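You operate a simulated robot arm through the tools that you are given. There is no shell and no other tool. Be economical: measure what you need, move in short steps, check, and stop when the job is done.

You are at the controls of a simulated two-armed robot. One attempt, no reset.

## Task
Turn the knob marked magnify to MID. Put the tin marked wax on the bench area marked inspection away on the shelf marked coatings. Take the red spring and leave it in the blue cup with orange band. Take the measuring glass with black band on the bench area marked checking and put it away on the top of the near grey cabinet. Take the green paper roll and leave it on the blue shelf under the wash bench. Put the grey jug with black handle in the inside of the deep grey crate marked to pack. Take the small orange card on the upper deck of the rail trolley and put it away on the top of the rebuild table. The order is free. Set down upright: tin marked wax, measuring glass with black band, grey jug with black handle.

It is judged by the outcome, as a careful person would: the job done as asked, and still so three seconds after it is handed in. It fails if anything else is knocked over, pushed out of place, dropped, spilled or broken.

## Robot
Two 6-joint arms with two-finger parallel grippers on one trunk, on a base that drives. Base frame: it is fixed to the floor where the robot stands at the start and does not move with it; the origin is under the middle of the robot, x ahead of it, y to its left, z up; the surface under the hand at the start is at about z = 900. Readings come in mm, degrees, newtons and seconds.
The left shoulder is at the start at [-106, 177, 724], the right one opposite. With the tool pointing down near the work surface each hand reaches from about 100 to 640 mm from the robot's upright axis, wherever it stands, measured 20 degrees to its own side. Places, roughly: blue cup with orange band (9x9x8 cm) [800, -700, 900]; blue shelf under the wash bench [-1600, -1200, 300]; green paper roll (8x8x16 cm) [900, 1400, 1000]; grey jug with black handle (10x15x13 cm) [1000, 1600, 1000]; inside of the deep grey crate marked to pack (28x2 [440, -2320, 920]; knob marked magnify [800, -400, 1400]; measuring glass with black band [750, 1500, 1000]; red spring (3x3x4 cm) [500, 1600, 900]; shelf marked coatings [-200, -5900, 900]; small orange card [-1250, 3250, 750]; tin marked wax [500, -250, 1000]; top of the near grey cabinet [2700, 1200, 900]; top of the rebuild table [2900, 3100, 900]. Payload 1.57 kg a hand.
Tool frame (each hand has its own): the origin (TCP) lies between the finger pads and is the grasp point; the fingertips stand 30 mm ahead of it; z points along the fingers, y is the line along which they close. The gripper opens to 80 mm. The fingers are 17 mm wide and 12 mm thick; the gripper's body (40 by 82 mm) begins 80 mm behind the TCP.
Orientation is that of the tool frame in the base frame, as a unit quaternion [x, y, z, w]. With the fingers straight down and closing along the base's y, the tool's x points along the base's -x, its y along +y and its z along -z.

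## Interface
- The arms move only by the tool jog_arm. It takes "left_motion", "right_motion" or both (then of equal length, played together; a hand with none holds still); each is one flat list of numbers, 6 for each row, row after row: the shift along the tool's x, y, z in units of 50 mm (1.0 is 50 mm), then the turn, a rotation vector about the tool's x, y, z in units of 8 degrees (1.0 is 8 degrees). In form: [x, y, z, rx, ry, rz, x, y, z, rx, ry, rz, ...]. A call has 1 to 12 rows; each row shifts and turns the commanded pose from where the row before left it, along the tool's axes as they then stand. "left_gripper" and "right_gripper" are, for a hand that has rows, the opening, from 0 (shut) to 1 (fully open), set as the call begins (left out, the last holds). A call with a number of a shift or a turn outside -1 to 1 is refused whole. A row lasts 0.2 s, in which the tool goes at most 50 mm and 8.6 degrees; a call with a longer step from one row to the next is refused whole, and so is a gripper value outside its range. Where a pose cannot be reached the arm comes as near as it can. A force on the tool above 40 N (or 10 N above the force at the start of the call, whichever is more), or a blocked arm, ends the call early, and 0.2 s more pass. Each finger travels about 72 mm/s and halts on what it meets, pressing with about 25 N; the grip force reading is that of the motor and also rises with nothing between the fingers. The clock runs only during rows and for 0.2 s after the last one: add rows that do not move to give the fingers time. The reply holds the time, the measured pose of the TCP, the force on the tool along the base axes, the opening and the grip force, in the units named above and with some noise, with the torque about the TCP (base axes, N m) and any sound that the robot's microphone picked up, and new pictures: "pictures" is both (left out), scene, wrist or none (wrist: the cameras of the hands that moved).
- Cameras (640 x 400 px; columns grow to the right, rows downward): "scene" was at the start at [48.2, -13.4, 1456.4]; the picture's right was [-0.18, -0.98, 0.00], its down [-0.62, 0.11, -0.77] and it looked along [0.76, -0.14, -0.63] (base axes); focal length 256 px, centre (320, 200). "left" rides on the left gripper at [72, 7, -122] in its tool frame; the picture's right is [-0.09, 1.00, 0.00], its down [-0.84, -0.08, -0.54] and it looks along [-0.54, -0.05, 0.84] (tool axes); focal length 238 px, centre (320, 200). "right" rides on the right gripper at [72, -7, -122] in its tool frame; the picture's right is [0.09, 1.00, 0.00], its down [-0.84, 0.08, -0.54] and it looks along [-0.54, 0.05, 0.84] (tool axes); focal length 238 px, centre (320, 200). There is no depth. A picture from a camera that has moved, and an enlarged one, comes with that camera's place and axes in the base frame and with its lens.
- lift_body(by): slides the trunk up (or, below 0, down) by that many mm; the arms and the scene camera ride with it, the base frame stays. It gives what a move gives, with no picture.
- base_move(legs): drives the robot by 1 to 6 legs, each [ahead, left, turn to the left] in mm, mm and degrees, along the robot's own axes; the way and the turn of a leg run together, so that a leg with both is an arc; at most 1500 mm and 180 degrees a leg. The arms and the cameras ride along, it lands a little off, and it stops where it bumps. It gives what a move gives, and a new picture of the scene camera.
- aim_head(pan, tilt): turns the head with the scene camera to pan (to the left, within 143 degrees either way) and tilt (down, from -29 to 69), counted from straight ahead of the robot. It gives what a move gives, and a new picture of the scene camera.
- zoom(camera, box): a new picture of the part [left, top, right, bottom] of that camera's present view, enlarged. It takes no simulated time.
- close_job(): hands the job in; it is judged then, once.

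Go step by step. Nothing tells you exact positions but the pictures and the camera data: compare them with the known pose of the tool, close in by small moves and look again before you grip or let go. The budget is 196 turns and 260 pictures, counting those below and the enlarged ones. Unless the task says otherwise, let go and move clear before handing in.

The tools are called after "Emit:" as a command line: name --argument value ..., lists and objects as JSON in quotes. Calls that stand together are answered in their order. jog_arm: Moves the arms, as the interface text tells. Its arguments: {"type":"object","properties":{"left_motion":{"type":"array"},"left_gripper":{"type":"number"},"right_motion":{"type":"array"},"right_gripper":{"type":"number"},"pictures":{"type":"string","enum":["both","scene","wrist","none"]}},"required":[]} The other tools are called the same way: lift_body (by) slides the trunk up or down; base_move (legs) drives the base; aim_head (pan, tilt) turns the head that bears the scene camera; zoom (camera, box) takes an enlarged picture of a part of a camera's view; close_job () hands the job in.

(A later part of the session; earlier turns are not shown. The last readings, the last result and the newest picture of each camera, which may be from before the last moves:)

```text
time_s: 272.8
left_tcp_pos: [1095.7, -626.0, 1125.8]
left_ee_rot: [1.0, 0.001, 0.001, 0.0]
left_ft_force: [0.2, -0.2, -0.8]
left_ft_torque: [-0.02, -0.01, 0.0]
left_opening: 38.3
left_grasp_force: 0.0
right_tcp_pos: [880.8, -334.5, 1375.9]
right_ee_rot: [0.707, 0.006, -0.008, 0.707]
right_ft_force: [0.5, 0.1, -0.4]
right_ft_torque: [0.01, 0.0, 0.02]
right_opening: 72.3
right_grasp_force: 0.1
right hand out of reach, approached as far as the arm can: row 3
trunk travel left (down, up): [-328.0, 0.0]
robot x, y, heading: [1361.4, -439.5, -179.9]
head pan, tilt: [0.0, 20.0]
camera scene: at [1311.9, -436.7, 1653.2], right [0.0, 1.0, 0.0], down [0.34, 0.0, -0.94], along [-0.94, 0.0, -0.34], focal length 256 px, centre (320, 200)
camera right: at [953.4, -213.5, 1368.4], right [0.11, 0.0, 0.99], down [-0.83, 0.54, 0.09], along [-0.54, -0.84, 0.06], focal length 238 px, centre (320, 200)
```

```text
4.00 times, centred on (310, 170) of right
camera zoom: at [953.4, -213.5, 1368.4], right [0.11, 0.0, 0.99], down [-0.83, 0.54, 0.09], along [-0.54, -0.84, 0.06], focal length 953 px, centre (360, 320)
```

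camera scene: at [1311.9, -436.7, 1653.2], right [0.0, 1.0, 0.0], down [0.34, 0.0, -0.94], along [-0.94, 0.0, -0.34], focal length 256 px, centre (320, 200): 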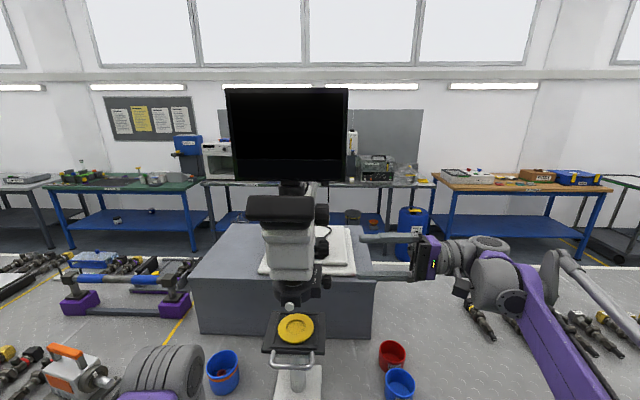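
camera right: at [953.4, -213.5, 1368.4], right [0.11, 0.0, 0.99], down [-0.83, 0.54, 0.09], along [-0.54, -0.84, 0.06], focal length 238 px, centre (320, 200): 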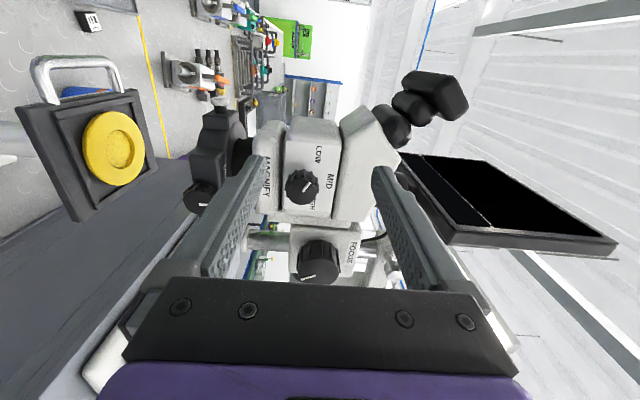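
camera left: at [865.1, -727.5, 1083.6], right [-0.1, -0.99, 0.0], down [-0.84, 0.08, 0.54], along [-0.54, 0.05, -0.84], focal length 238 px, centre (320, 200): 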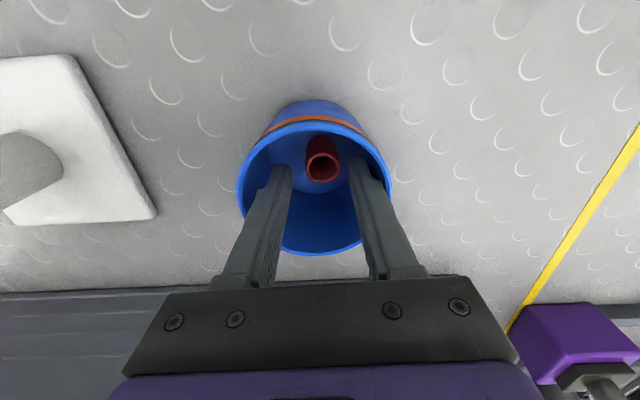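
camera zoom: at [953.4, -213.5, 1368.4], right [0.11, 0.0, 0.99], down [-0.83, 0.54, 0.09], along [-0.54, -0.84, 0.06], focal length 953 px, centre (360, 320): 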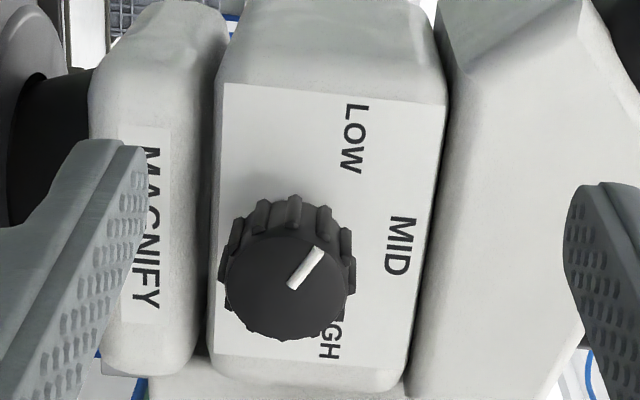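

Pointer at LOW, about 50° from MID. Aligning the hand with the knob axis and looking again.

Emit:
jog_arm --right_motion '[-0.9, -0.25, 0, 0, 0, 0, 0, 0, 0.3, 0, 0, 0, 0, 0, 0, 0, 0, 0]' --pictures "wrist"

```text
time_s: 273.6
left_tcp_pos: [1097.3, -626.2, 1125.1]
left_ee_rot: [1.0, 0.001, 0.0, -0.001]
left_ft_force: [-0.1, -0.6, 0.0]
left_ft_torque: [-0.02, 0.02, 0.03]
left_opening: 38.4
left_grasp_force: 0.0
right_tcp_pos: [837.0, -349.0, 1363.6]
right_ee_rot: [0.707, 0.005, -0.007, 0.707]
right_ft_force: [-0.8, 0.9, -0.1]
right_ft_torque: [-0.02, -0.02, 0.0]
right_opening: 72.0
right_grasp_force: 0.0
trunk travel left (down, up): [-328.0, 0.0]
robot x, y, heading: [1364.6, -438.9, -180.1]
head pan, tilt: [0.0, 20.0]
camera right: at [910.0, -227.7, 1356.0], right [0.11, 0.0, 0.99], down [-0.83, 0.54, 0.09], along [-0.54, -0.84, 0.06], focal length 238 px, centre (320, 200)
```

right: 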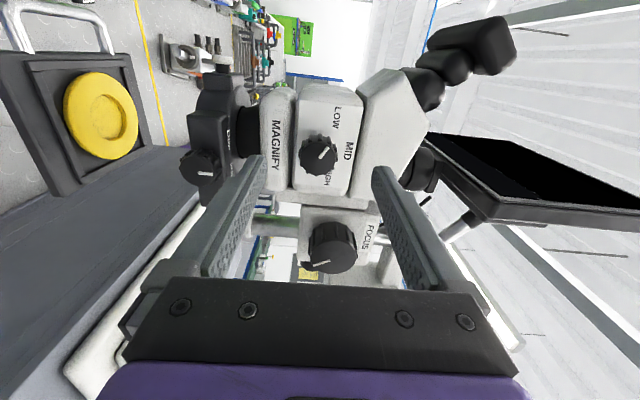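

Knob face centre ≈[832,-414,1363]. Narrowing the fingers to ~50 mm, advancing onto the knob.

Emit:
jog_arm --right_motion '[-0.1, 0, 0, 0, 0, 0, 0, 0, 0, 0, 0, 0, 0, 0, 0.5, 0, 0, 0, 0, 0, 0.5, 0, 0, 0, 0, 0, 0, 0, 0, 0]' --right_gripper 0.62 --pictures "wrist"

```text
time_s: 274.8
left_tcp_pos: [1097.6, -626.8, 1125.6]
left_ee_rot: [1.0, 0.001, 0.0, 0.0]
left_ft_force: [0.3, -0.9, -0.6]
left_ft_torque: [-0.02, -0.03, -0.01]
left_opening: 38.2
left_grasp_force: 0.1
right_tcp_pos: [832.7, -402.1, 1362.4]
right_ee_rot: [0.707, 0.005, -0.008, 0.707]
right_ft_force: [-0.8, -0.4, 0.6]
right_ft_torque: [0.0, -0.01, 0.0]
right_opening: 49.7
right_grasp_force: 0.0
trunk travel left (down, up): [-328.0, 0.0]
robot x, y, heading: [1364.1, -438.1, -179.9]
head pan, tilt: [0.0, 20.0]
camera right: at [905.1, -279.2, 1355.6], right [0.11, 0.0, 0.99], down [-0.83, 0.54, 0.09], along [-0.54, -0.84, 0.06], focal length 238 px, centre (320, 200)
```

right: 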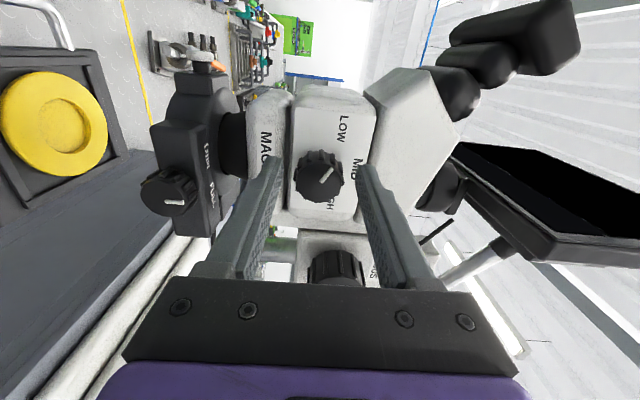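

Aligned. Closing on the knob.

Emit:
jog_arm --right_motion '[0.04, 0, 0.06, 0, 0, 0, 0, 0, 0, 0, 0, 0, 0, 0, 0, 0, 0, 0]' --right_gripper 0 --pictures "wrist"

```text
time_s: 275.6
left_tcp_pos: [1097.5, -625.6, 1125.1]
left_ee_rot: [1.0, 0.0, 0.0, 0.002]
left_ft_force: [-0.6, 0.3, -0.5]
left_ft_torque: [0.01, -0.01, 0.0]
left_opening: 38.3
left_grasp_force: 0.1
right_tcp_pos: [833.7, -402.4, 1364.4]
right_ee_rot: [0.707, 0.004, -0.009, 0.707]
right_ft_force: [-4.0, 5.9, -0.5]
right_ft_torque: [0.3, -0.03, -0.56]
right_opening: 31.6
right_grasp_force: 39.9
trunk travel left (down, up): [-328.0, 0.0]
robot x, y, heading: [1365.9, -438.2, -179.7]
head pan, tilt: [0.0, 20.0]
camera right: at [906.3, -281.5, 1355.4], right [0.11, 0.0, 0.99], down [-0.83, 0.55, 0.09], along [-0.54, -0.84, 0.06], focal length 238 px, centre (320, 200)
```

right: 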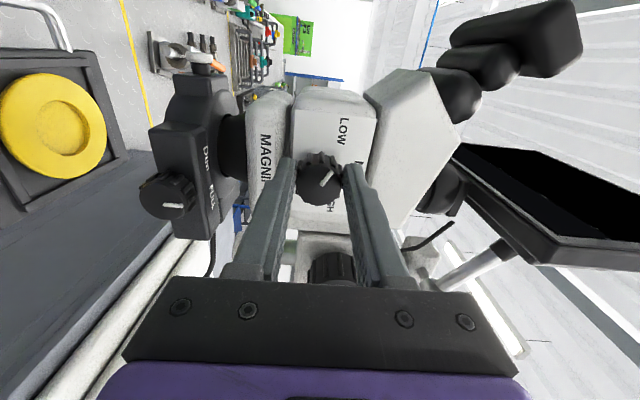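

Gripped. Turning clockwise about the tool axis by 48°.

Emit:
jog_arm --right_motion '[0, 0, 0, 0, 0, 0.8, 0, 0, 0, 0, 0, 0.8, 0, 0, 0, 0, 0, 0.8, 0, 0, 0, 0, 0, 0.8, 0, 0, 0, 0, 0, 0.8, 0, 0, 0, 0, 0, 0.8, 0, 0, 0, 0, 0, 0.8, 0, 0, 0, 0, 0, 0]' --right_gripper 0 --pictures "wrist"

Emit:
zoom --camera "right" --box '[240, 100, 400, 220]'

```text
time_s: 277.1
left_tcp_pos: [1098.2, -626.2, 1124.9]
left_ee_rot: [1.0, 0.0, 0.001, 0.001]
left_ft_force: [-0.1, 0.1, 0.0]
left_ft_torque: [0.0, 0.01, 0.01]
left_opening: 38.6
left_grasp_force: 0.1
right_tcp_pos: [832.4, -401.7, 1367.0]
right_ee_rot: [0.663, -0.233, 0.23, 0.673]
right_ft_force: [-5.8, 1.2, 10.6]
right_ft_torque: [-1.01, 0.1, -0.4]
right_opening: 31.2
right_grasp_force: 40.2
trunk travel left (down, up): [-328.0, 0.0]
robot x, y, heading: [1362.8, -442.6, -179.9]
head pan, tilt: [0.0, 20.0]
stopped in row 7 (right hand): the force on the tool passed its limit at 42 N (the readings are from after the stop); the commanded pose is now the measured one
camera right: at [894.3, -281.2, 1405.5], right [-0.54, 0.02, 0.84], down [-0.7, 0.54, -0.46], along [-0.46, -0.84, -0.28], focal length 238 px, centre (320, 200)
```

right: 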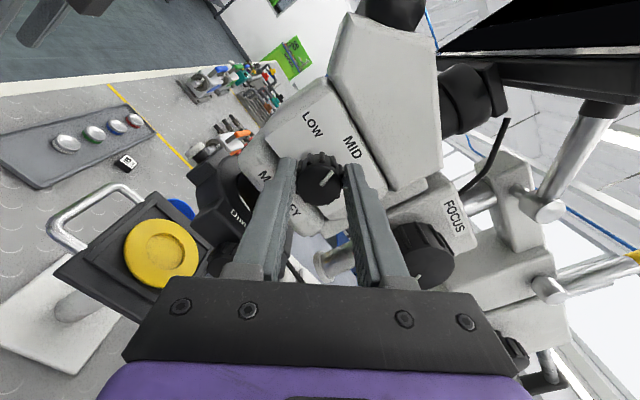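

```text
3.33 times, centred on (320, 160) of right
camera zoom: at [894.3, -281.2, 1405.5], right [-0.54, 0.02, 0.84], down [-0.7, 0.54, -0.46], along [-0.46, -0.84, -0.28], focal length 794 px, centre (320, 333)
```

zoom: 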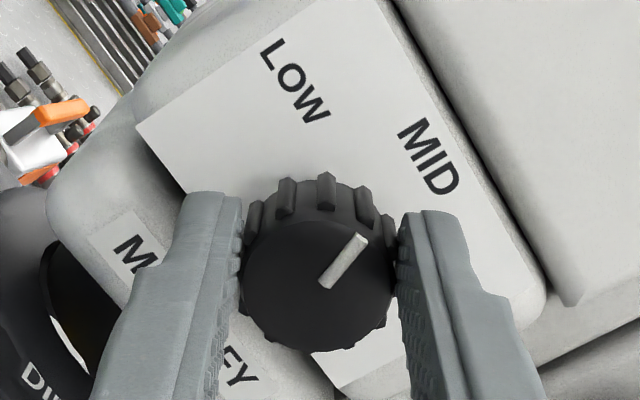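

The knob turned ~38° and roughly 20° remains. I'll release to relieve side load and check.

Emit:
jog_arm --right_motion '[0, 0, 0, 0, 0, 0, 0, 0, 0, 0, 0, 0]' --right_gripper 0.62 --pictures "none"

Emit:
zoom --camera "right" --box '[240, 100, 400, 220]'

```text
time_s: 277.7
left_tcp_pos: [1098.2, -625.8, 1123.7]
left_ee_rot: [1.0, 0.001, -0.001, 0.001]
left_ft_force: [0.3, 0.0, -0.6]
left_ft_torque: [0.0, -0.03, 0.01]
left_opening: 38.5
left_grasp_force: 0.0
right_tcp_pos: [833.4, -403.4, 1367.5]
right_ee_rot: [0.664, -0.233, 0.231, 0.672]
right_ft_force: [-0.2, -0.4, 0.6]
right_ft_torque: [-0.01, -0.01, 0.0]
right_opening: 49.7
right_grasp_force: 0.1
trunk travel left (down, up): [-328.0, 0.0]
robot x, y, heading: [1365.5, -438.6, -179.6]
head pan, tilt: [0.0, 20.0]
```

```text
3.33 times, centred on (320, 160) of right
camera zoom: at [894.4, -281.7, 1405.5], right [-0.54, 0.01, 0.84], down [-0.7, 0.54, -0.46], along [-0.46, -0.84, -0.29], focal length 794 px, centre (320, 333)
```

zoom: 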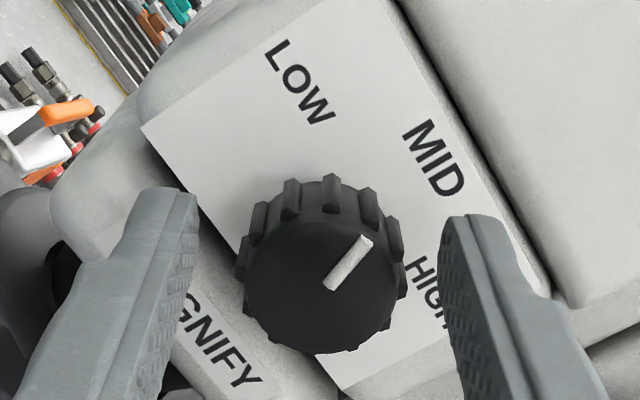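

Regripping with a small centring correction, then turning the remaining ~22°.

Emit:
jog_arm --right_motion '[-0.02, -0.03, 0, 0, 0, 0, 0, 0, 0, 0, 0, 0]' --right_gripper 0.62 --pictures "none"

Emit:
jog_arm --right_motion '[0, 0, 0, 0, 0, 0, 0, 0, 0, 0, 0, 0, 0, 0, 0, 0, 0, 0]' --right_gripper 0 --pictures "none"

Emit:
jog_arm --right_motion '[0, 0, 0, 0, 0, 0.55, 0, 0, 0, 0, 0, 0.55, 0, 0, 0, 0, 0, 0.55, 0, 0, 0, 0, 0, 0.55, 0, 0, 0, 0, 0, 0.55, 0, 0, 0, 0, 0, 0]' --right_gripper 0 --pictures "none"

Emit:
zoom --camera "right" --box '[240, 100, 400, 220]'

```text
time_s: 278.3
left_tcp_pos: [1096.5, -625.8, 1126.2]
left_ee_rot: [1.0, 0.001, 0.0, 0.0]
left_ft_force: [-0.1, 0.7, 0.2]
left_ft_torque: [0.04, -0.02, 0.0]
left_opening: 38.6
left_grasp_force: 0.1
right_tcp_pos: [833.6, -402.5, 1364.5]
right_ee_rot: [0.664, -0.232, 0.23, 0.672]
right_ft_force: [-0.6, -0.1, 0.5]
right_ft_torque: [0.0, -0.01, -0.01]
right_opening: 49.6
right_grasp_force: 0.1
trunk travel left (down, up): [-328.0, 0.0]
robot x, y, heading: [1365.4, -438.0, -180.0]
head pan, tilt: [0.0, 20.0]
```

```text
time_s: 279.1
left_tcp_pos: [1097.8, -626.5, 1125.9]
left_ee_rot: [1.0, 0.001, -0.001, 0.0]
left_ft_force: [-0.4, -0.1, 0.3]
left_ft_torque: [0.0, -0.05, 0.0]
left_opening: 38.6
left_grasp_force: 0.1
right_tcp_pos: [832.7, -403.3, 1366.7]
right_ee_rot: [0.663, -0.233, 0.23, 0.674]
right_ft_force: [-14.8, -0.4, 26.7]
right_ft_torque: [-0.5, 0.18, -0.78]
right_opening: 31.3
right_grasp_force: 40.3
trunk travel left (down, up): [-328.0, 0.0]
robot x, y, heading: [1361.0, -441.5, -179.8]
head pan, tilt: [0.0, 20.0]
```

```text
time_s: 279.8
left_tcp_pos: [1098.3, -625.9, 1125.0]
left_ee_rot: [1.0, 0.0, -0.001, 0.0]
left_ft_force: [-0.2, 0.3, -0.3]
left_ft_torque: [0.0, -0.02, 0.0]
left_opening: 38.7
left_grasp_force: 0.0
right_tcp_pos: [830.8, -402.4, 1367.1]
right_ee_rot: [0.639, -0.286, 0.285, 0.655]
right_ft_force: [-10.2, -2.9, 9.6]
right_ft_torque: [-0.83, 0.11, -0.75]
right_opening: 31.6
right_grasp_force: 40.2
trunk travel left (down, up): [-328.0, 0.0]
robot x, y, heading: [1364.1, -436.0, -180.1]
head pan, tilt: [0.0, 20.0]
stopped in row 3 (right hand): the force on the tool passed its limit at 42 N (the readings are from after the stop); the commanded pose is now the measured one
```

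```text
3.33 times, centred on (320, 160) of right
camera zoom: at [886.0, -281.0, 1414.0], right [-0.67, 0.02, 0.74], down [-0.61, 0.54, -0.58], along [-0.41, -0.84, -0.35], focal length 794 px, centre (320, 333)
```

zoom: 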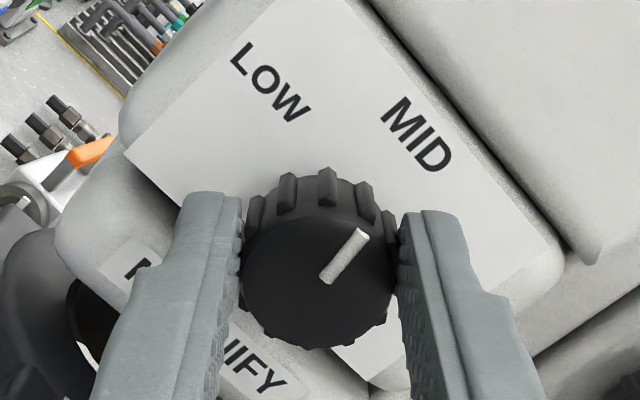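

About 13° remain. Re-centring once more (toward +tool y) and finishing the turn.

Emit:
jog_arm --right_motion '[0, 0, 0, 0, 0, 0, 0, 0.04, 0, 0, 0, 0, 0, 0, 0, 0, 0, 0]' --right_gripper 0.55 --pictures "none"

Emit:
jog_arm --right_motion '[0, 0, 0, 0, 0, 0, 0, 0, 0, 0, 0, 0, 0, 0, 0, 0, 0, 0]' --right_gripper 0 --pictures "none"

```text
time_s: 280.6
left_tcp_pos: [1097.7, -626.0, 1125.6]
left_ee_rot: [1.0, 0.001, 0.0, 0.0]
left_ft_force: [-0.6, -0.1, -0.2]
left_ft_torque: [0.02, 0.02, -0.03]
left_opening: 38.4
left_grasp_force: 0.0
right_tcp_pos: [831.9, -403.1, 1369.1]
right_ee_rot: [0.64, -0.285, 0.285, 0.654]
right_ft_force: [-0.4, 0.3, 0.1]
right_ft_torque: [0.01, 0.0, -0.01]
right_opening: 44.2
right_grasp_force: 0.1
trunk travel left (down, up): [-328.0, 0.0]
robot x, y, heading: [1365.1, -437.4, -179.8]
head pan, tilt: [0.0, 20.0]
```

```text
time_s: 281.4
left_tcp_pos: [1098.6, -625.2, 1125.2]
left_ee_rot: [1.0, 0.001, 0.0, 0.001]
left_ft_force: [0.4, 0.1, 0.1]
left_ft_torque: [-0.01, 0.03, 0.02]
left_opening: 38.1
left_grasp_force: 0.0
right_tcp_pos: [832.0, -402.8, 1368.5]
right_ee_rot: [0.64, -0.286, 0.285, 0.653]
right_ft_force: [6.6, 0.3, -11.2]
right_ft_torque: [-0.01, -0.07, 0.12]
right_opening: 31.8
right_grasp_force: 40.5
trunk travel left (down, up): [-328.0, 0.0]
robot x, y, heading: [1364.1, -440.2, -179.8]
head pan, tilt: [0.0, 20.0]
```

Emit:
jog_arm --right_motion '[0, 0, 0, 0, 0, 0.5, 0, 0, 0, 0, 0, 0.5, 0, 0, 0, 0, 0, 0.5, 0, 0, 0, 0, 0, 0]' --right_gripper 0 --pictures "none"

Emit:
jog_arm --right_motion '[0, 0, 0, 0, 0, 0, 0, 0, 0, 0, 0, 0]' --right_gripper 0.62 --pictures "none"

Emit:
zoom --camera "right" --box '[240, 100, 400, 220]'

```text
time_s: 282.4
left_tcp_pos: [1096.8, -626.0, 1125.1]
left_ee_rot: [1.0, 0.001, 0.0, 0.0]
left_ft_force: [-0.9, -0.5, -0.1]
left_ft_torque: [-0.02, 0.03, 0.02]
left_opening: 38.4
left_grasp_force: 0.0
right_tcp_pos: [830.9, -401.7, 1368.7]
right_ee_rot: [0.606, -0.351, 0.352, 0.62]
right_ft_force: [-1.4, 0.4, -6.4]
right_ft_torque: [-0.43, -0.01, 0.0]
right_opening: 31.6
right_grasp_force: 39.9
trunk travel left (down, up): [-328.0, 0.0]
robot x, y, heading: [1366.0, -440.3, -179.8]
head pan, tilt: [0.0, 20.0]
```

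```text
time_s: 283.0
left_tcp_pos: [1097.6, -626.1, 1124.4]
left_ee_rot: [1.0, 0.001, -0.001, -0.001]
left_ft_force: [0.3, -1.1, 0.8]
left_ft_torque: [0.02, -0.02, -0.02]
left_opening: 38.4
left_grasp_force: 0.0
right_tcp_pos: [830.2, -403.2, 1369.8]
right_ee_rot: [0.607, -0.351, 0.352, 0.62]
right_ft_force: [0.0, -1.1, -0.1]
right_ft_torque: [0.03, 0.04, -0.02]
right_opening: 49.6
right_grasp_force: 0.1
trunk travel left (down, up): [-328.0, 0.0]
robot x, y, heading: [1365.3, -436.4, -179.8]
head pan, tilt: [0.0, 20.0]
```

```text
3.33 times, centred on (320, 160) of right
camera zoom: at [874.5, -280.5, 1426.6], right [-0.81, 0.02, 0.58], down [-0.49, 0.53, -0.69], along [-0.32, -0.84, -0.43], focal length 794 px, centre (320, 333)
```

zoom: 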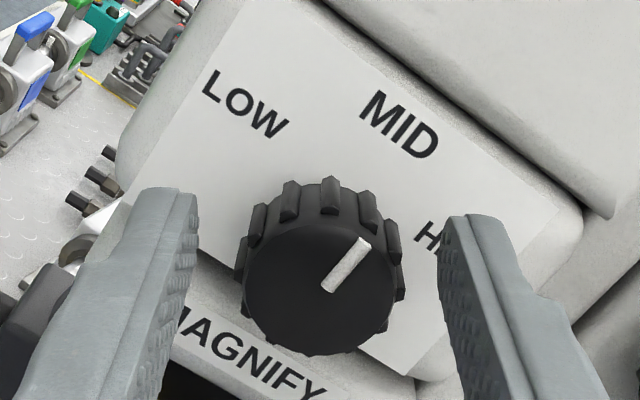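

The pointer now stands at MID (≈1° off vertical). Backing the hand off and unrolling it.

Emit:
jog_arm --right_motion '[0, 0, -0.8, 0, 0, 0, 0, 0, -0.9, 0, 0, 0, 0, 0, -0.3, 0, 0, 0, 0, 0, 0, 0, 0, -1, 0, 0, 0, 0, 0, -1, 0, 0, 0, 0, 0, -1, 0, 0, 0, 0, 0, -1, 0, 0, 0, 0, 0, -1, 0, 0, 0, 0, 0, -1, 0, 0, 0, 0, 0, -1, 0, 0, 0, 0, 0, -0.5]' --pictures "wrist"

Emit:
zoom --camera "right" --box '[230, 110, 390, 230]'

```text
time_s: 285.4
left_tcp_pos: [1098.0, -626.3, 1125.1]
left_ee_rot: [1.0, 0.001, -0.001, 0.0]
left_ft_force: [-0.5, 0.4, -0.8]
left_ft_torque: [-0.02, 0.02, 0.0]
left_opening: 38.1
left_grasp_force: 0.0
right_tcp_pos: [832.2, -302.6, 1367.0]
right_ee_rot: [0.701, 0.0, -0.007, 0.714]
right_ft_force: [-0.2, 0.3, 0.3]
right_ft_torque: [0.03, 0.0, 0.01]
right_opening: 49.4
right_grasp_force: 0.1
trunk travel left (down, up): [-328.0, 0.0]
robot x, y, heading: [1365.8, -438.6, -179.8]
head pan, tilt: [0.0, 20.0]
camera right: at [904.6, -182.0, 1358.5], right [0.1, 0.02, 0.99], down [-0.83, 0.55, 0.08], along [-0.55, -0.83, 0.07], focal length 238 px, centre (320, 200)
```

right: 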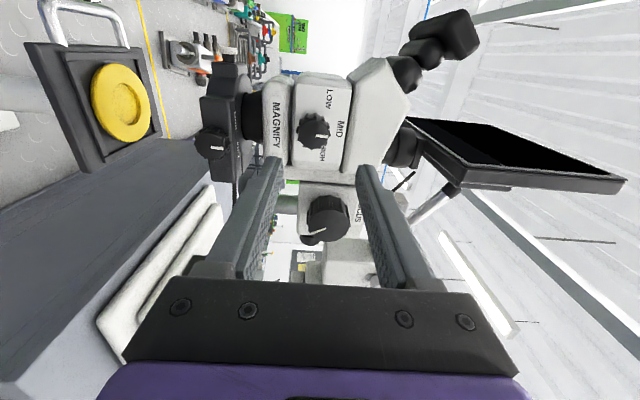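

```text
3.33 times, centred on (310, 170) of right
camera zoom: at [904.6, -182.0, 1358.5], right [0.1, 0.02, 0.99], down [-0.83, 0.55, 0.08], along [-0.55, -0.83, 0.07], focal length 794 px, centre (353, 300)
```

zoom: 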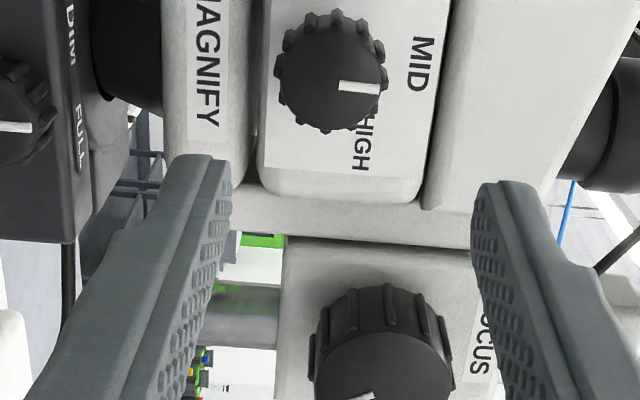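

Knob confirmed at MID. Withdrawing and turning the right hand down again.

Emit:
jog_arm --right_motion '[1, 0, 0, 0, 0, 0, 1, 0, 0, 0, 0, 0, 1, 0, 0, 0, 0, 0, 1, 0, 0, 0, 0, 0, 0.7, 0, 0, 0, 0, 0, 0, -1, 0, 0, 0, 0, 0, -1, 0, 0, 0, 0, 0, -1, 0, 0, 0, 0, 0, -1, 0, 0, 0, 0]' --pictures "none"

Emit:
jog_arm --right_motion '[0, 0, 0, 0.94, 0, 0, 0, 0, 0, 0.94, 0, 0, 0, 0, 0, 0.94, 0, 0, 0, 0, 0, 0.94, 0, 0, 0, 0, 0, 0.94, 0, 0, 0, 0, 0, 0.94, 0, 0, 0, 0, 0, 0.94, 0, 0, 0, 0, 0, 0.94, 0, 0, 0, 0, 0, 0.94, 0, 0, 0, 0, 0, 0.94, 0, 0, 0, 0, 0, 0.94, 0, 0, 0, 0, 0, 0.94, 0, 0]' --right_gripper 1 --pictures "scene"

```text
time_s: 287.4
left_tcp_pos: [1097.3, -625.5, 1125.9]
left_ee_rot: [1.0, 0.0, 0.0, 0.001]
left_ft_force: [-0.4, -0.1, -0.4]
left_ft_torque: [0.0, -0.01, 0.02]
left_opening: 38.6
left_grasp_force: 0.0
right_tcp_pos: [1051.2, -334.4, 1163.2]
right_ee_rot: [0.701, -0.001, -0.006, 0.713]
right_ft_force: [0.4, -0.1, -0.6]
right_ft_torque: [0.02, 0.01, 0.01]
right_opening: 49.7
right_grasp_force: 0.1
right hand out of reach, approached as far as the arm can: row 4, 5
trunk travel left (down, up): [-328.0, 0.0]
robot x, y, heading: [1365.4, -440.4, -180.1]
head pan, tilt: [0.0, 20.0]
```

```text
time_s: 290.0
left_tcp_pos: [1097.2, -626.7, 1125.6]
left_ee_rot: [1.0, 0.002, 0.0, 0.0]
left_ft_force: [0.0, 0.4, -0.5]
left_ft_torque: [-0.02, 0.02, 0.01]
left_opening: 38.4
left_grasp_force: 0.1
right_tcp_pos: [1052.1, -333.9, 1164.7]
right_ee_rot: [1.0, -0.004, -0.002, 0.006]
right_ft_force: [-0.3, -0.4, 0.5]
right_ft_torque: [0.03, -0.02, 0.03]
right_opening: 80.2
right_grasp_force: 0.0
trunk travel left (down, up): [-328.0, 0.0]
robot x, y, heading: [1366.6, -439.4, -180.1]
head pan, tilt: [0.0, 20.0]
camera scene: at [1314.1, -437.5, 1653.2], right [0.0, 1.0, 0.0], down [0.34, 0.0, -0.94], along [-0.94, 0.0, -0.34], focal length 256 px, centre (320, 200)
```

scene: 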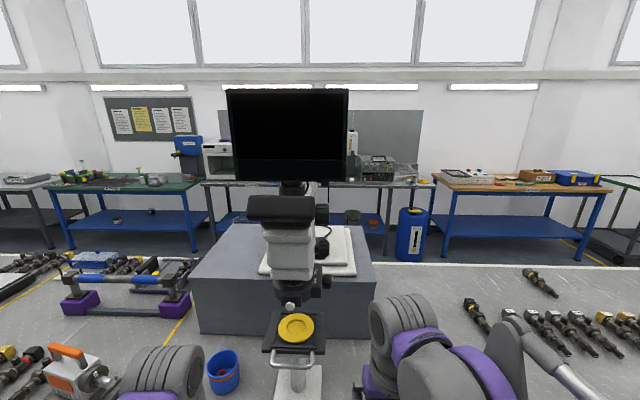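

Now to the green roll and grey jug, from the far side.

Emit:
base_move --legs '[[-400, 0, 0], [0, -1000, 0], [0, -930, 0]]'

Emit:
aim_head --pan 0 --tilt 40

```text
time_s: 309.4
left_tcp_pos: [1538.2, 1331.3, 1125.4]
left_ee_rot: [1.0, -0.025, -0.002, 0.0]
left_ft_force: [1.1, 0.0, 0.2]
left_ft_torque: [0.01, 0.02, -0.02]
left_opening: 38.4
left_grasp_force: 0.0
right_tcp_pos: [1507.7, 1624.8, 1164.9]
right_ee_rot: [1.0, -0.029, -0.003, 0.008]
right_ft_force: [-0.1, 0.0, -0.1]
right_ft_torque: [-0.03, 0.02, 0.04]
right_opening: 80.1
right_grasp_force: 0.0
trunk travel left (down, up): [-328.0, 0.0]
robot x, y, heading: [1813.9, 1506.1, 177.3]
head pan, tilt: [0.0, 20.0]
camera scene: at [1764.2, 1509.7, 1653.2], right [0.05, 1.0, 0.0], down [0.34, -0.02, -0.94], along [-0.94, 0.05, -0.34], focal length 256 px, centre (320, 200)
```

scene: 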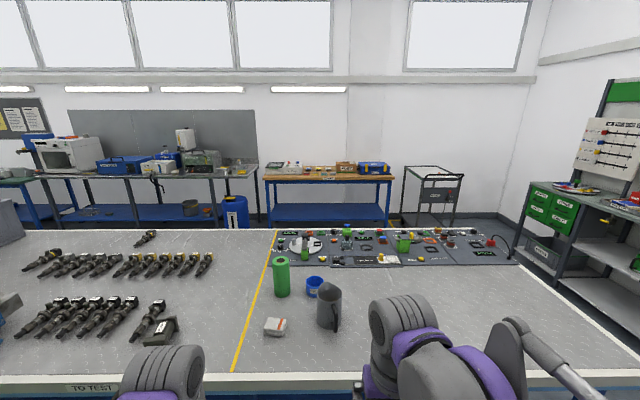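

```text
time_s: 310.2
left_tcp_pos: [1538.2, 1332.9, 1125.7]
left_ee_rot: [1.0, -0.025, -0.001, -0.001]
left_ft_force: [0.4, -0.2, -0.6]
left_ft_torque: [0.0, 0.01, 0.0]
left_opening: 38.6
left_grasp_force: 0.0
right_tcp_pos: [1506.9, 1625.2, 1164.6]
right_ee_rot: [1.0, -0.03, -0.003, 0.006]
right_ft_force: [0.6, -0.3, 0.1]
right_ft_torque: [0.04, -0.01, -0.02]
right_opening: 79.8
right_grasp_force: 0.0
trunk travel left (down, up): [-328.0, 0.0]
robot x, y, heading: [1816.4, 1502.5, 177.3]
head pan, tilt: [0.0, 40.0]
camera scene: at [1772.3, 1509.3, 1621.8], right [0.05, 1.0, 0.0], down [0.64, -0.03, -0.77], along [-0.77, 0.04, -0.64], focal length 256 px, centre (320, 200)
```

scene: 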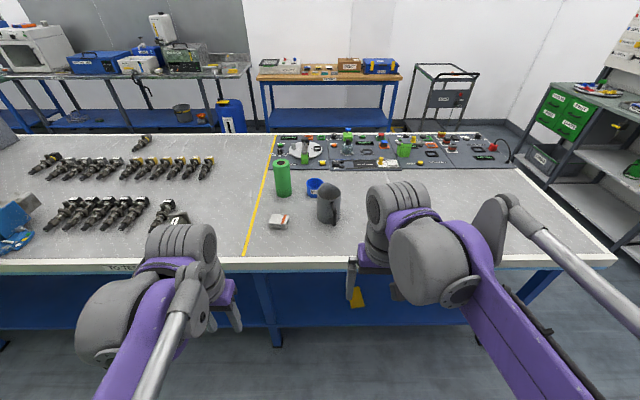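

Emit:
zoom --camera "scene" --box '[250, 140, 360, 240]'

```text
4.00 times, centred on (305, 190) of scene
camera zoom: at [1772.3, 1509.3, 1621.8], right [0.05, 1.0, 0.0], down [0.64, -0.03, -0.77], along [-0.77, 0.04, -0.64], focal length 1022 px, centre (380, 240)
```

zoom: 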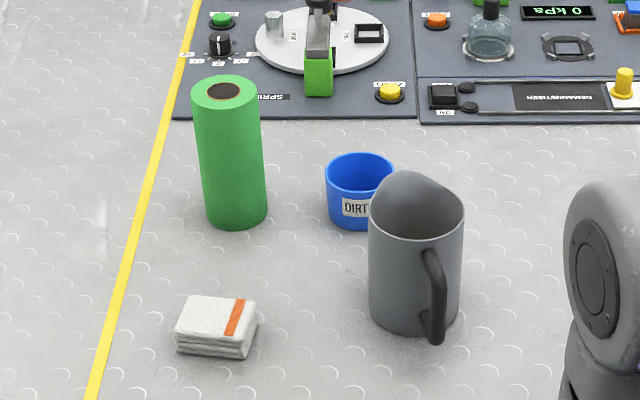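

Roll at ≈[851,1394] Ø≈72 mm, 163 tall; jug at ≈[1017,1584] with handle toward me. I'll pinch the jug by its rim with the right hand and take the roll with a pitched left hand. Closing in.

Emit:
base_move --legs '[[0, 0, 2.7], [400, 0, 0]]'

Emit:
aim_head --pan 0 --tilt 55

```text
time_s: 313.1
left_tcp_pos: [1144.0, 1318.1, 1125.0]
left_ee_rot: [1.0, -0.001, -0.001, 0.0]
left_ft_force: [-0.1, 0.6, 0.6]
left_ft_torque: [0.01, 0.01, -0.01]
left_opening: 38.4
left_grasp_force: 0.1
right_tcp_pos: [1099.8, 1611.3, 1164.6]
right_ee_rot: [1.0, -0.006, -0.004, 0.007]
right_ft_force: [0.4, 0.6, -0.6]
right_ft_torque: [0.01, -0.01, 0.02]
right_opening: 79.9
right_grasp_force: 0.0
trunk travel left (down, up): [-328.0, 0.0]
robot x, y, heading: [1409.9, 1504.7, 180.3]
head pan, tilt: [0.0, 40.0]
camera scene: at [1370.3, 1507.6, 1621.6], right [0.0, 1.0, 0.0], down [0.64, 0.0, -0.77], along [-0.77, 0.0, -0.64], focal length 256 px, centre (320, 200)
```

scene: 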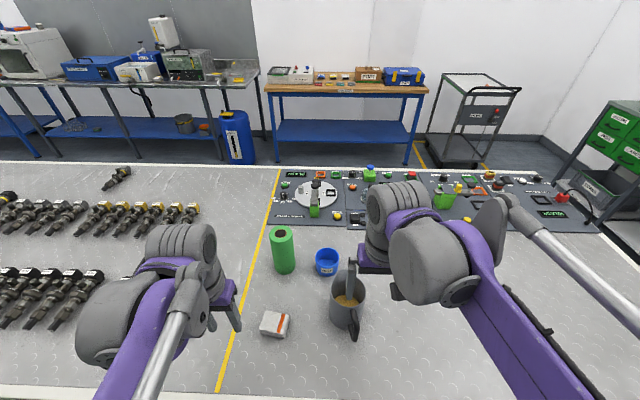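

```text
time_s: 313.9
left_tcp_pos: [1144.6, 1318.7, 1126.1]
left_ee_rot: [1.0, 0.0, -0.001, 0.0]
left_ft_force: [1.2, 0.2, 0.9]
left_ft_torque: [-0.01, -0.01, 0.0]
left_opening: 38.5
left_grasp_force: 0.0
right_tcp_pos: [1098.6, 1611.4, 1164.3]
right_ee_rot: [1.0, -0.007, -0.003, 0.006]
right_ft_force: [0.6, 0.2, -0.2]
right_ft_torque: [0.02, 0.02, 0.0]
right_opening: 80.0
right_grasp_force: 0.1
trunk travel left (down, up): [-328.0, 0.0]
robot x, y, heading: [1413.6, 1508.5, 179.7]
head pan, tilt: [0.0, 55.0]
camera scene: at [1382.4, 1507.6, 1601.2], right [0.0, 1.0, 0.0], down [0.82, 0.0, -0.57], along [-0.57, 0.0, -0.82], focal length 256 px, centre (320, 200)
```

scene: 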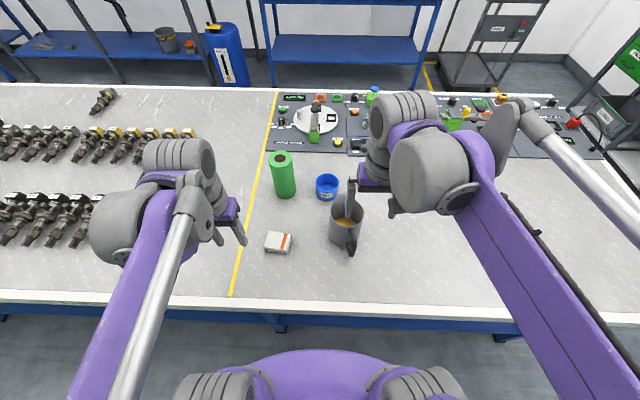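

Emit:
zoom --camera "scene" --box '[250, 140, 400, 270]'

```text
3.08 times, centred on (325, 205) of scene
camera zoom: at [1382.4, 1507.6, 1601.2], right [0.0, 1.0, 0.0], down [0.82, 0.0, -0.57], along [-0.57, 0.0, -0.82], focal length 786 px, centre (305, 185)
```

zoom: 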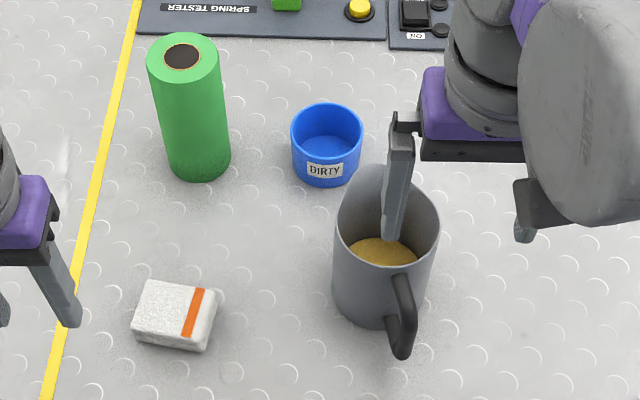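

The jug holds amber oil about half way, so it must stay level. Its rim's +y side is at ≈[1022,1623], z≈1035. Moving the right hand above it.

Emit:
jog_arm --right_motion '[-0.75, -0.12, 0, 0, 0, 0, -0.75, -0.12, 0, 0, 0, 0, 0, 0, 0.6, 0, 0, 0, 0, 0, 0, 0, 0, 0]' --right_gripper 0.65 --pictures "wrist"

```text
time_s: 314.9
left_tcp_pos: [1144.4, 1318.3, 1125.9]
left_ee_rot: [1.0, 0.0, 0.0, 0.0]
left_ft_force: [0.2, 0.0, -0.2]
left_ft_torque: [-0.01, 0.02, 0.01]
left_opening: 38.4
left_grasp_force: 0.0
right_tcp_pos: [1024.3, 1622.5, 1132.6]
right_ee_rot: [1.0, -0.007, -0.003, 0.006]
right_ft_force: [0.1, 0.1, -0.1]
right_ft_torque: [0.0, 0.01, 0.02]
right_opening: 52.1
right_grasp_force: 0.1
trunk travel left (down, up): [-328.0, 0.0]
robot x, y, heading: [1411.0, 1504.5, 180.0]
head pan, tilt: [0.0, 55.0]
camera right: at [1096.5, 1631.1, 1254.9], right [0.08, -1.0, 0.01], down [-0.83, -0.06, 0.55], along [-0.55, -0.05, -0.84], focal length 238 px, centre (320, 200)
```

right: 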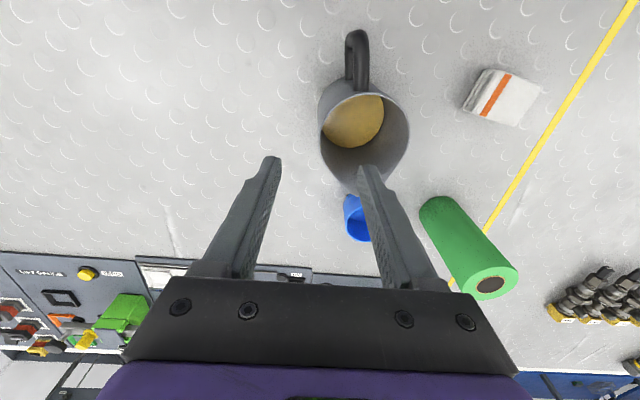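

Wall is right under the grip line. Lowering in two stages.

Emit:
jog_arm --right_motion '[0.06, 0.02, 0.7, 0, 0, 0, 0, 0, 0.6, 0, 0, 0, 0, 0, 0, 0, 0, 0]' --pictures "wrist"

```text
time_s: 315.7
left_tcp_pos: [1145.0, 1318.5, 1124.5]
left_ee_rot: [1.0, 0.0, 0.0, 0.0]
left_ft_force: [0.1, 0.6, 0.9]
left_ft_torque: [0.01, -0.01, 0.0]
left_opening: 38.4
left_grasp_force: 0.1
right_tcp_pos: [1023.9, 1621.5, 1068.7]
right_ee_rot: [1.0, -0.006, -0.003, 0.006]
right_ft_force: [-0.3, 0.6, 0.1]
right_ft_torque: [0.02, 0.02, 0.01]
right_opening: 52.3
right_grasp_force: 0.0
trunk travel left (down, up): [-328.0, 0.0]
robot x, y, heading: [1409.3, 1505.1, 180.0]
head pan, tilt: [0.0, 55.0]
camera right: at [1097.9, 1629.0, 1191.2], right [0.08, -1.0, 0.01], down [-0.83, -0.06, 0.55], along [-0.55, -0.05, -0.84], focal length 238 px, centre (320, 200)
```

right: 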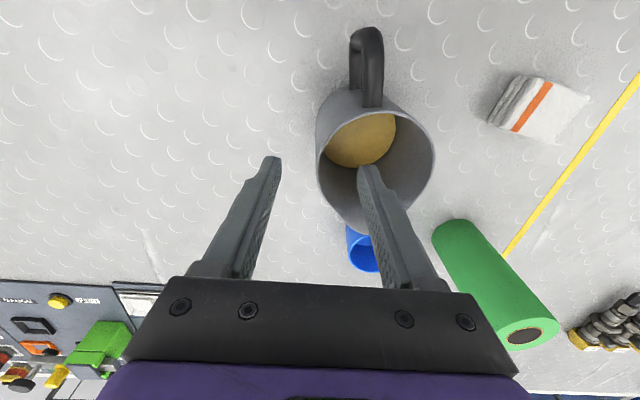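

Emit:
jog_arm --right_motion '[0.13, -0.02, 0.5, 0, 0, 0, 0, 0, 0.5, 0, 0, 0, 0, 0, 0, 0, 0, 0]' --pictures "wrist"

```text
time_s: 316.5
left_tcp_pos: [1143.9, 1318.6, 1125.6]
left_ee_rot: [1.0, 0.0, -0.002, 0.0]
left_ft_force: [-1.0, 0.0, 0.0]
left_ft_torque: [-0.02, 0.02, 0.0]
left_opening: 38.6
left_grasp_force: 0.1
right_tcp_pos: [1032.8, 1621.5, 1020.0]
right_ee_rot: [1.0, -0.006, -0.003, 0.006]
right_ft_force: [0.1, -0.9, -0.3]
right_ft_torque: [0.02, 0.03, -0.01]
right_opening: 52.0
right_grasp_force: 0.1
trunk travel left (down, up): [-328.0, 0.0]
robot x, y, heading: [1409.4, 1506.6, 180.2]
head pan, tilt: [0.0, 55.0]
camera right: at [1105.7, 1628.4, 1140.8], right [0.08, -1.0, 0.01], down [-0.83, -0.06, 0.55], along [-0.55, -0.05, -0.84], focal length 238 px, centre (320, 200)
```

right: 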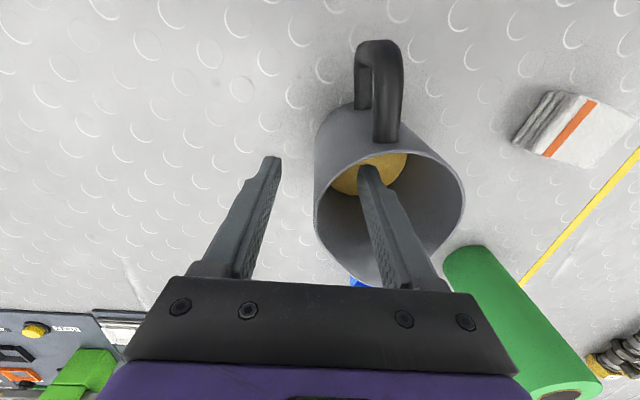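

One finger inside, one outside. Closing.

Emit:
jog_arm --right_motion '[0, -0.04, 0, 0, 0, 0, 0, 0, 0, 0, 0, 0, 0, 0, 0, 0, 0, 0, 0, 0, 0, 0, 0, 0]' --right_gripper 0 --pictures "none"

Emit:
jog_arm --right_motion '[0, 0, -0.1, 0, 0, 0, 0, 0, -0.15, 0, 0, 0, 0, 0, -0.2, 0, 0, 0, 0, 0, 0, 0, 0, 0]' --pictures "both"

```text
time_s: 317.5
left_tcp_pos: [1144.4, 1319.2, 1124.7]
left_ee_rot: [1.0, 0.0, -0.001, 0.0]
left_ft_force: [0.0, -0.4, -0.5]
left_ft_torque: [0.0, -0.03, 0.05]
left_opening: 38.3
left_grasp_force: 0.0
right_tcp_pos: [1032.4, 1622.5, 1020.4]
right_ee_rot: [1.0, -0.006, -0.003, 0.006]
right_ft_force: [-0.1, 0.2, 3.1]
right_ft_torque: [0.03, -0.13, 0.02]
right_opening: 3.1
right_grasp_force: 24.3
trunk travel left (down, up): [-328.0, 0.0]
robot x, y, heading: [1414.6, 1501.3, 179.8]
head pan, tilt: [0.0, 55.0]
```

```text
time_s: 318.5
left_tcp_pos: [1143.8, 1320.1, 1125.7]
left_ee_rot: [1.0, 0.0, 0.0, -0.001]
left_ft_force: [-0.5, -0.1, 0.2]
left_ft_torque: [0.0, -0.05, -0.01]
left_opening: 38.2
left_grasp_force: 0.0
right_tcp_pos: [1032.7, 1623.3, 1041.0]
right_ee_rot: [1.0, -0.006, -0.004, 0.007]
right_ft_force: [0.3, 1.1, -3.3]
right_ft_torque: [0.11, 0.06, -0.02]
right_opening: 3.2
right_grasp_force: 24.0
trunk travel left (down, up): [-328.0, 0.0]
robot x, y, heading: [1412.7, 1505.3, 180.0]
head pan, tilt: [0.0, 55.0]
camera scene: at [1382.4, 1507.6, 1601.1], right [0.0, 1.0, 0.0], down [0.82, 0.0, -0.57], along [-0.57, 0.0, -0.82], focal length 256 px, centre (320, 200)
camera right: at [1105.4, 1630.2, 1163.9], right [0.08, -1.0, 0.01], down [-0.83, -0.06, 0.55], along [-0.55, -0.05, -0.84], focal length 238 px, centre (320, 200)
```

scene: 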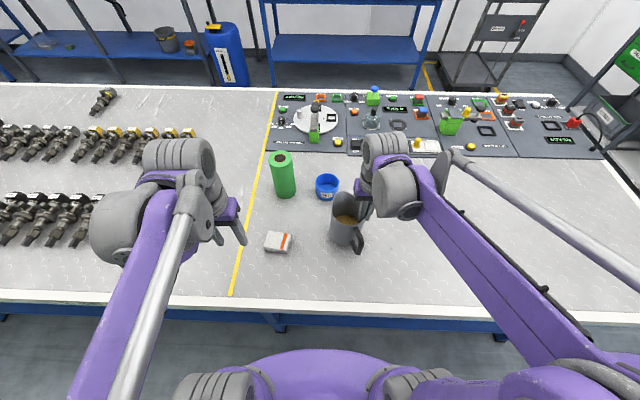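
right: 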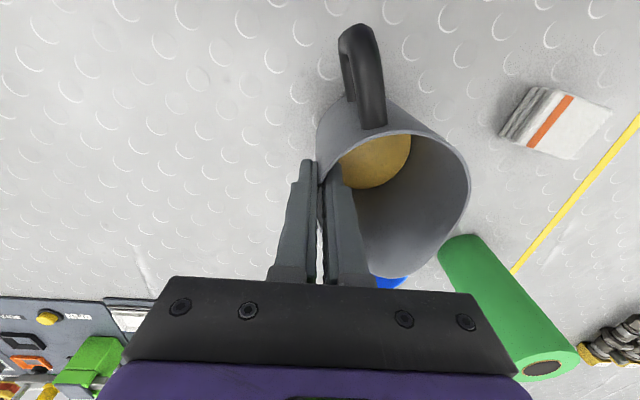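

Lifted, ~3 N. Raising further, slowly, and checking that it's level.

Emit:
jog_arm --right_motion '[0, 0, -0.4, 0, 0, 0, 0, 0, -0.4, 0, 0, 0, 0, 0, -0.4, 0, 0, 0, 0, 0, -0.4, 0, 0, 0, 0, 0, -0.4, 0, 0, 0, 0, 0, 0, 0, 0, 0]' --pictures "none"

Emit:
zoom --camera "scene" --box '[250, 120, 430, 270]'

```text
time_s: 319.9
left_tcp_pos: [1143.2, 1318.5, 1124.3]
left_ee_rot: [1.0, -0.001, 0.0, 0.0]
left_ft_force: [-0.2, -0.3, -0.9]
left_ft_torque: [-0.02, -0.02, -0.02]
left_opening: 38.3
left_grasp_force: 0.0
right_tcp_pos: [1034.8, 1626.1, 1143.6]
right_ee_rot: [1.0, -0.005, -0.003, 0.007]
right_ft_force: [0.2, 0.6, -3.0]
right_ft_torque: [0.04, 0.01, -0.02]
right_opening: 3.2
right_grasp_force: 23.9
trunk travel left (down, up): [-328.0, 0.0]
robot x, y, heading: [1411.2, 1506.9, 179.8]
head pan, tilt: [0.0, 55.0]
```

```text
2.67 times, centred on (340, 195) of scene
camera zoom: at [1382.4, 1507.7, 1601.1], right [0.0, 1.0, 0.0], down [0.82, 0.0, -0.57], along [-0.57, 0.0, -0.82], focal length 682 px, centre (267, 213)
```

zoom: 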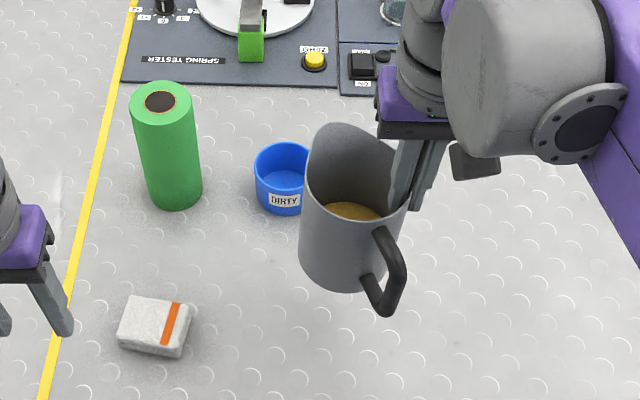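

The jug hangs level. Now the left hand: open, move forward and pitch ~50° toward the roll.

Emit:
jog_arm --left_motion '[-0.8, -0.5, 0, 0, 0, 0, -0.8, -0.5, 0, 0, 0, 0, -0.4, -0.44, 0, 0, 0, 0, 0, 0, 0, 0, -0.893, 0, 0, 0, 0, 0, -0.893, 0, 0, 0, 0, 0, -0.893, 0, 0, 0, 0, 0, -0.893, 0, 0, 0, 0, 0, -0.893, 0, 0, 0, 0, 0, -0.893, 0, 0, 0, 0, 0, -0.893, 0]' --left_gripper 1 --pictures "wrist"

```text
time_s: 322.1
left_tcp_pos: [1046.0, 1391.8, 1126.3]
left_ee_rot: [0.905, -0.001, -0.424, 0.0]
left_ft_force: [-0.3, -0.2, -0.2]
left_ft_torque: [0.0, 0.01, -0.01]
left_opening: 79.9
left_grasp_force: 0.0
right_tcp_pos: [1034.6, 1625.6, 1143.7]
right_ee_rot: [1.0, -0.006, -0.003, 0.006]
right_ft_force: [0.5, -0.6, -2.2]
right_ft_torque: [0.12, 0.02, 0.03]
right_opening: 3.0
right_grasp_force: 24.0
trunk travel left (down, up): [-328.0, 0.0]
robot x, y, heading: [1413.8, 1506.9, 180.2]
head pan, tilt: [0.0, 55.0]
camera left: at [1183.7, 1383.4, 1148.2], right [-0.06, -1.0, 0.07], down [-0.12, 0.08, 0.99], along [-0.99, 0.05, -0.12], focal length 238 px, centre (320, 200)
```

left: 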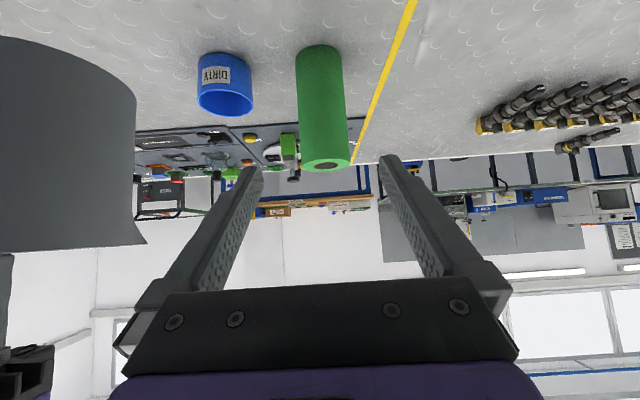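

Roll centre ≈[864,1388]. Approaching along the finger direction.

Emit:
jog_arm --left_motion '[-0.135, 0.03, 0.67, 0, 0, 0, -0.135, 0.03, 0.67, 0, 0, 0, -0.135, 0.02, 0.67, 0, 0, 0, 0, 0, 0.7, 0, 0, 0, 0, 0, 0, 0, 0, 0]' --left_gripper 1 --pictures "wrist"

```text
time_s: 323.3
left_tcp_pos: [929.4, 1388.7, 1052.1]
left_ee_rot: [0.906, -0.001, -0.423, -0.001]
left_ft_force: [0.3, -0.4, -0.4]
left_ft_torque: [0.03, 0.02, 0.03]
left_opening: 80.0
left_grasp_force: 0.1
right_tcp_pos: [1036.0, 1625.5, 1143.1]
right_ee_rot: [1.0, -0.006, -0.004, 0.007]
right_ft_force: [0.5, 0.5, -2.8]
right_ft_torque: [0.14, 0.02, 0.0]
right_opening: 3.3
right_grasp_force: 24.0
trunk travel left (down, up): [-328.0, 0.0]
robot x, y, heading: [1411.2, 1506.4, 179.9]
head pan, tilt: [0.0, 55.0]
camera left: at [1068.3, 1380.0, 1074.5], right [-0.06, -1.0, 0.07], down [-0.12, 0.08, 0.99], along [-0.99, 0.05, -0.13], focal length 238 px, centre (320, 200)
```

left: 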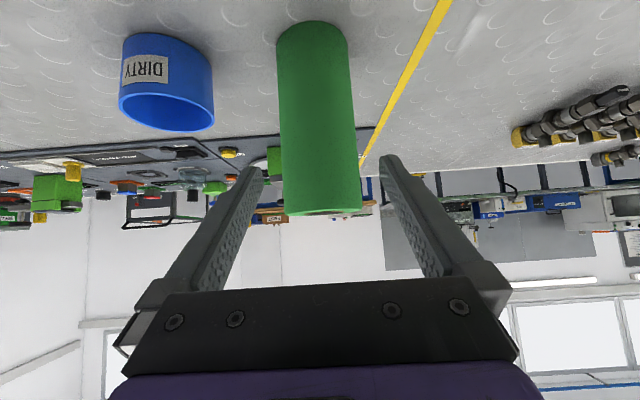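

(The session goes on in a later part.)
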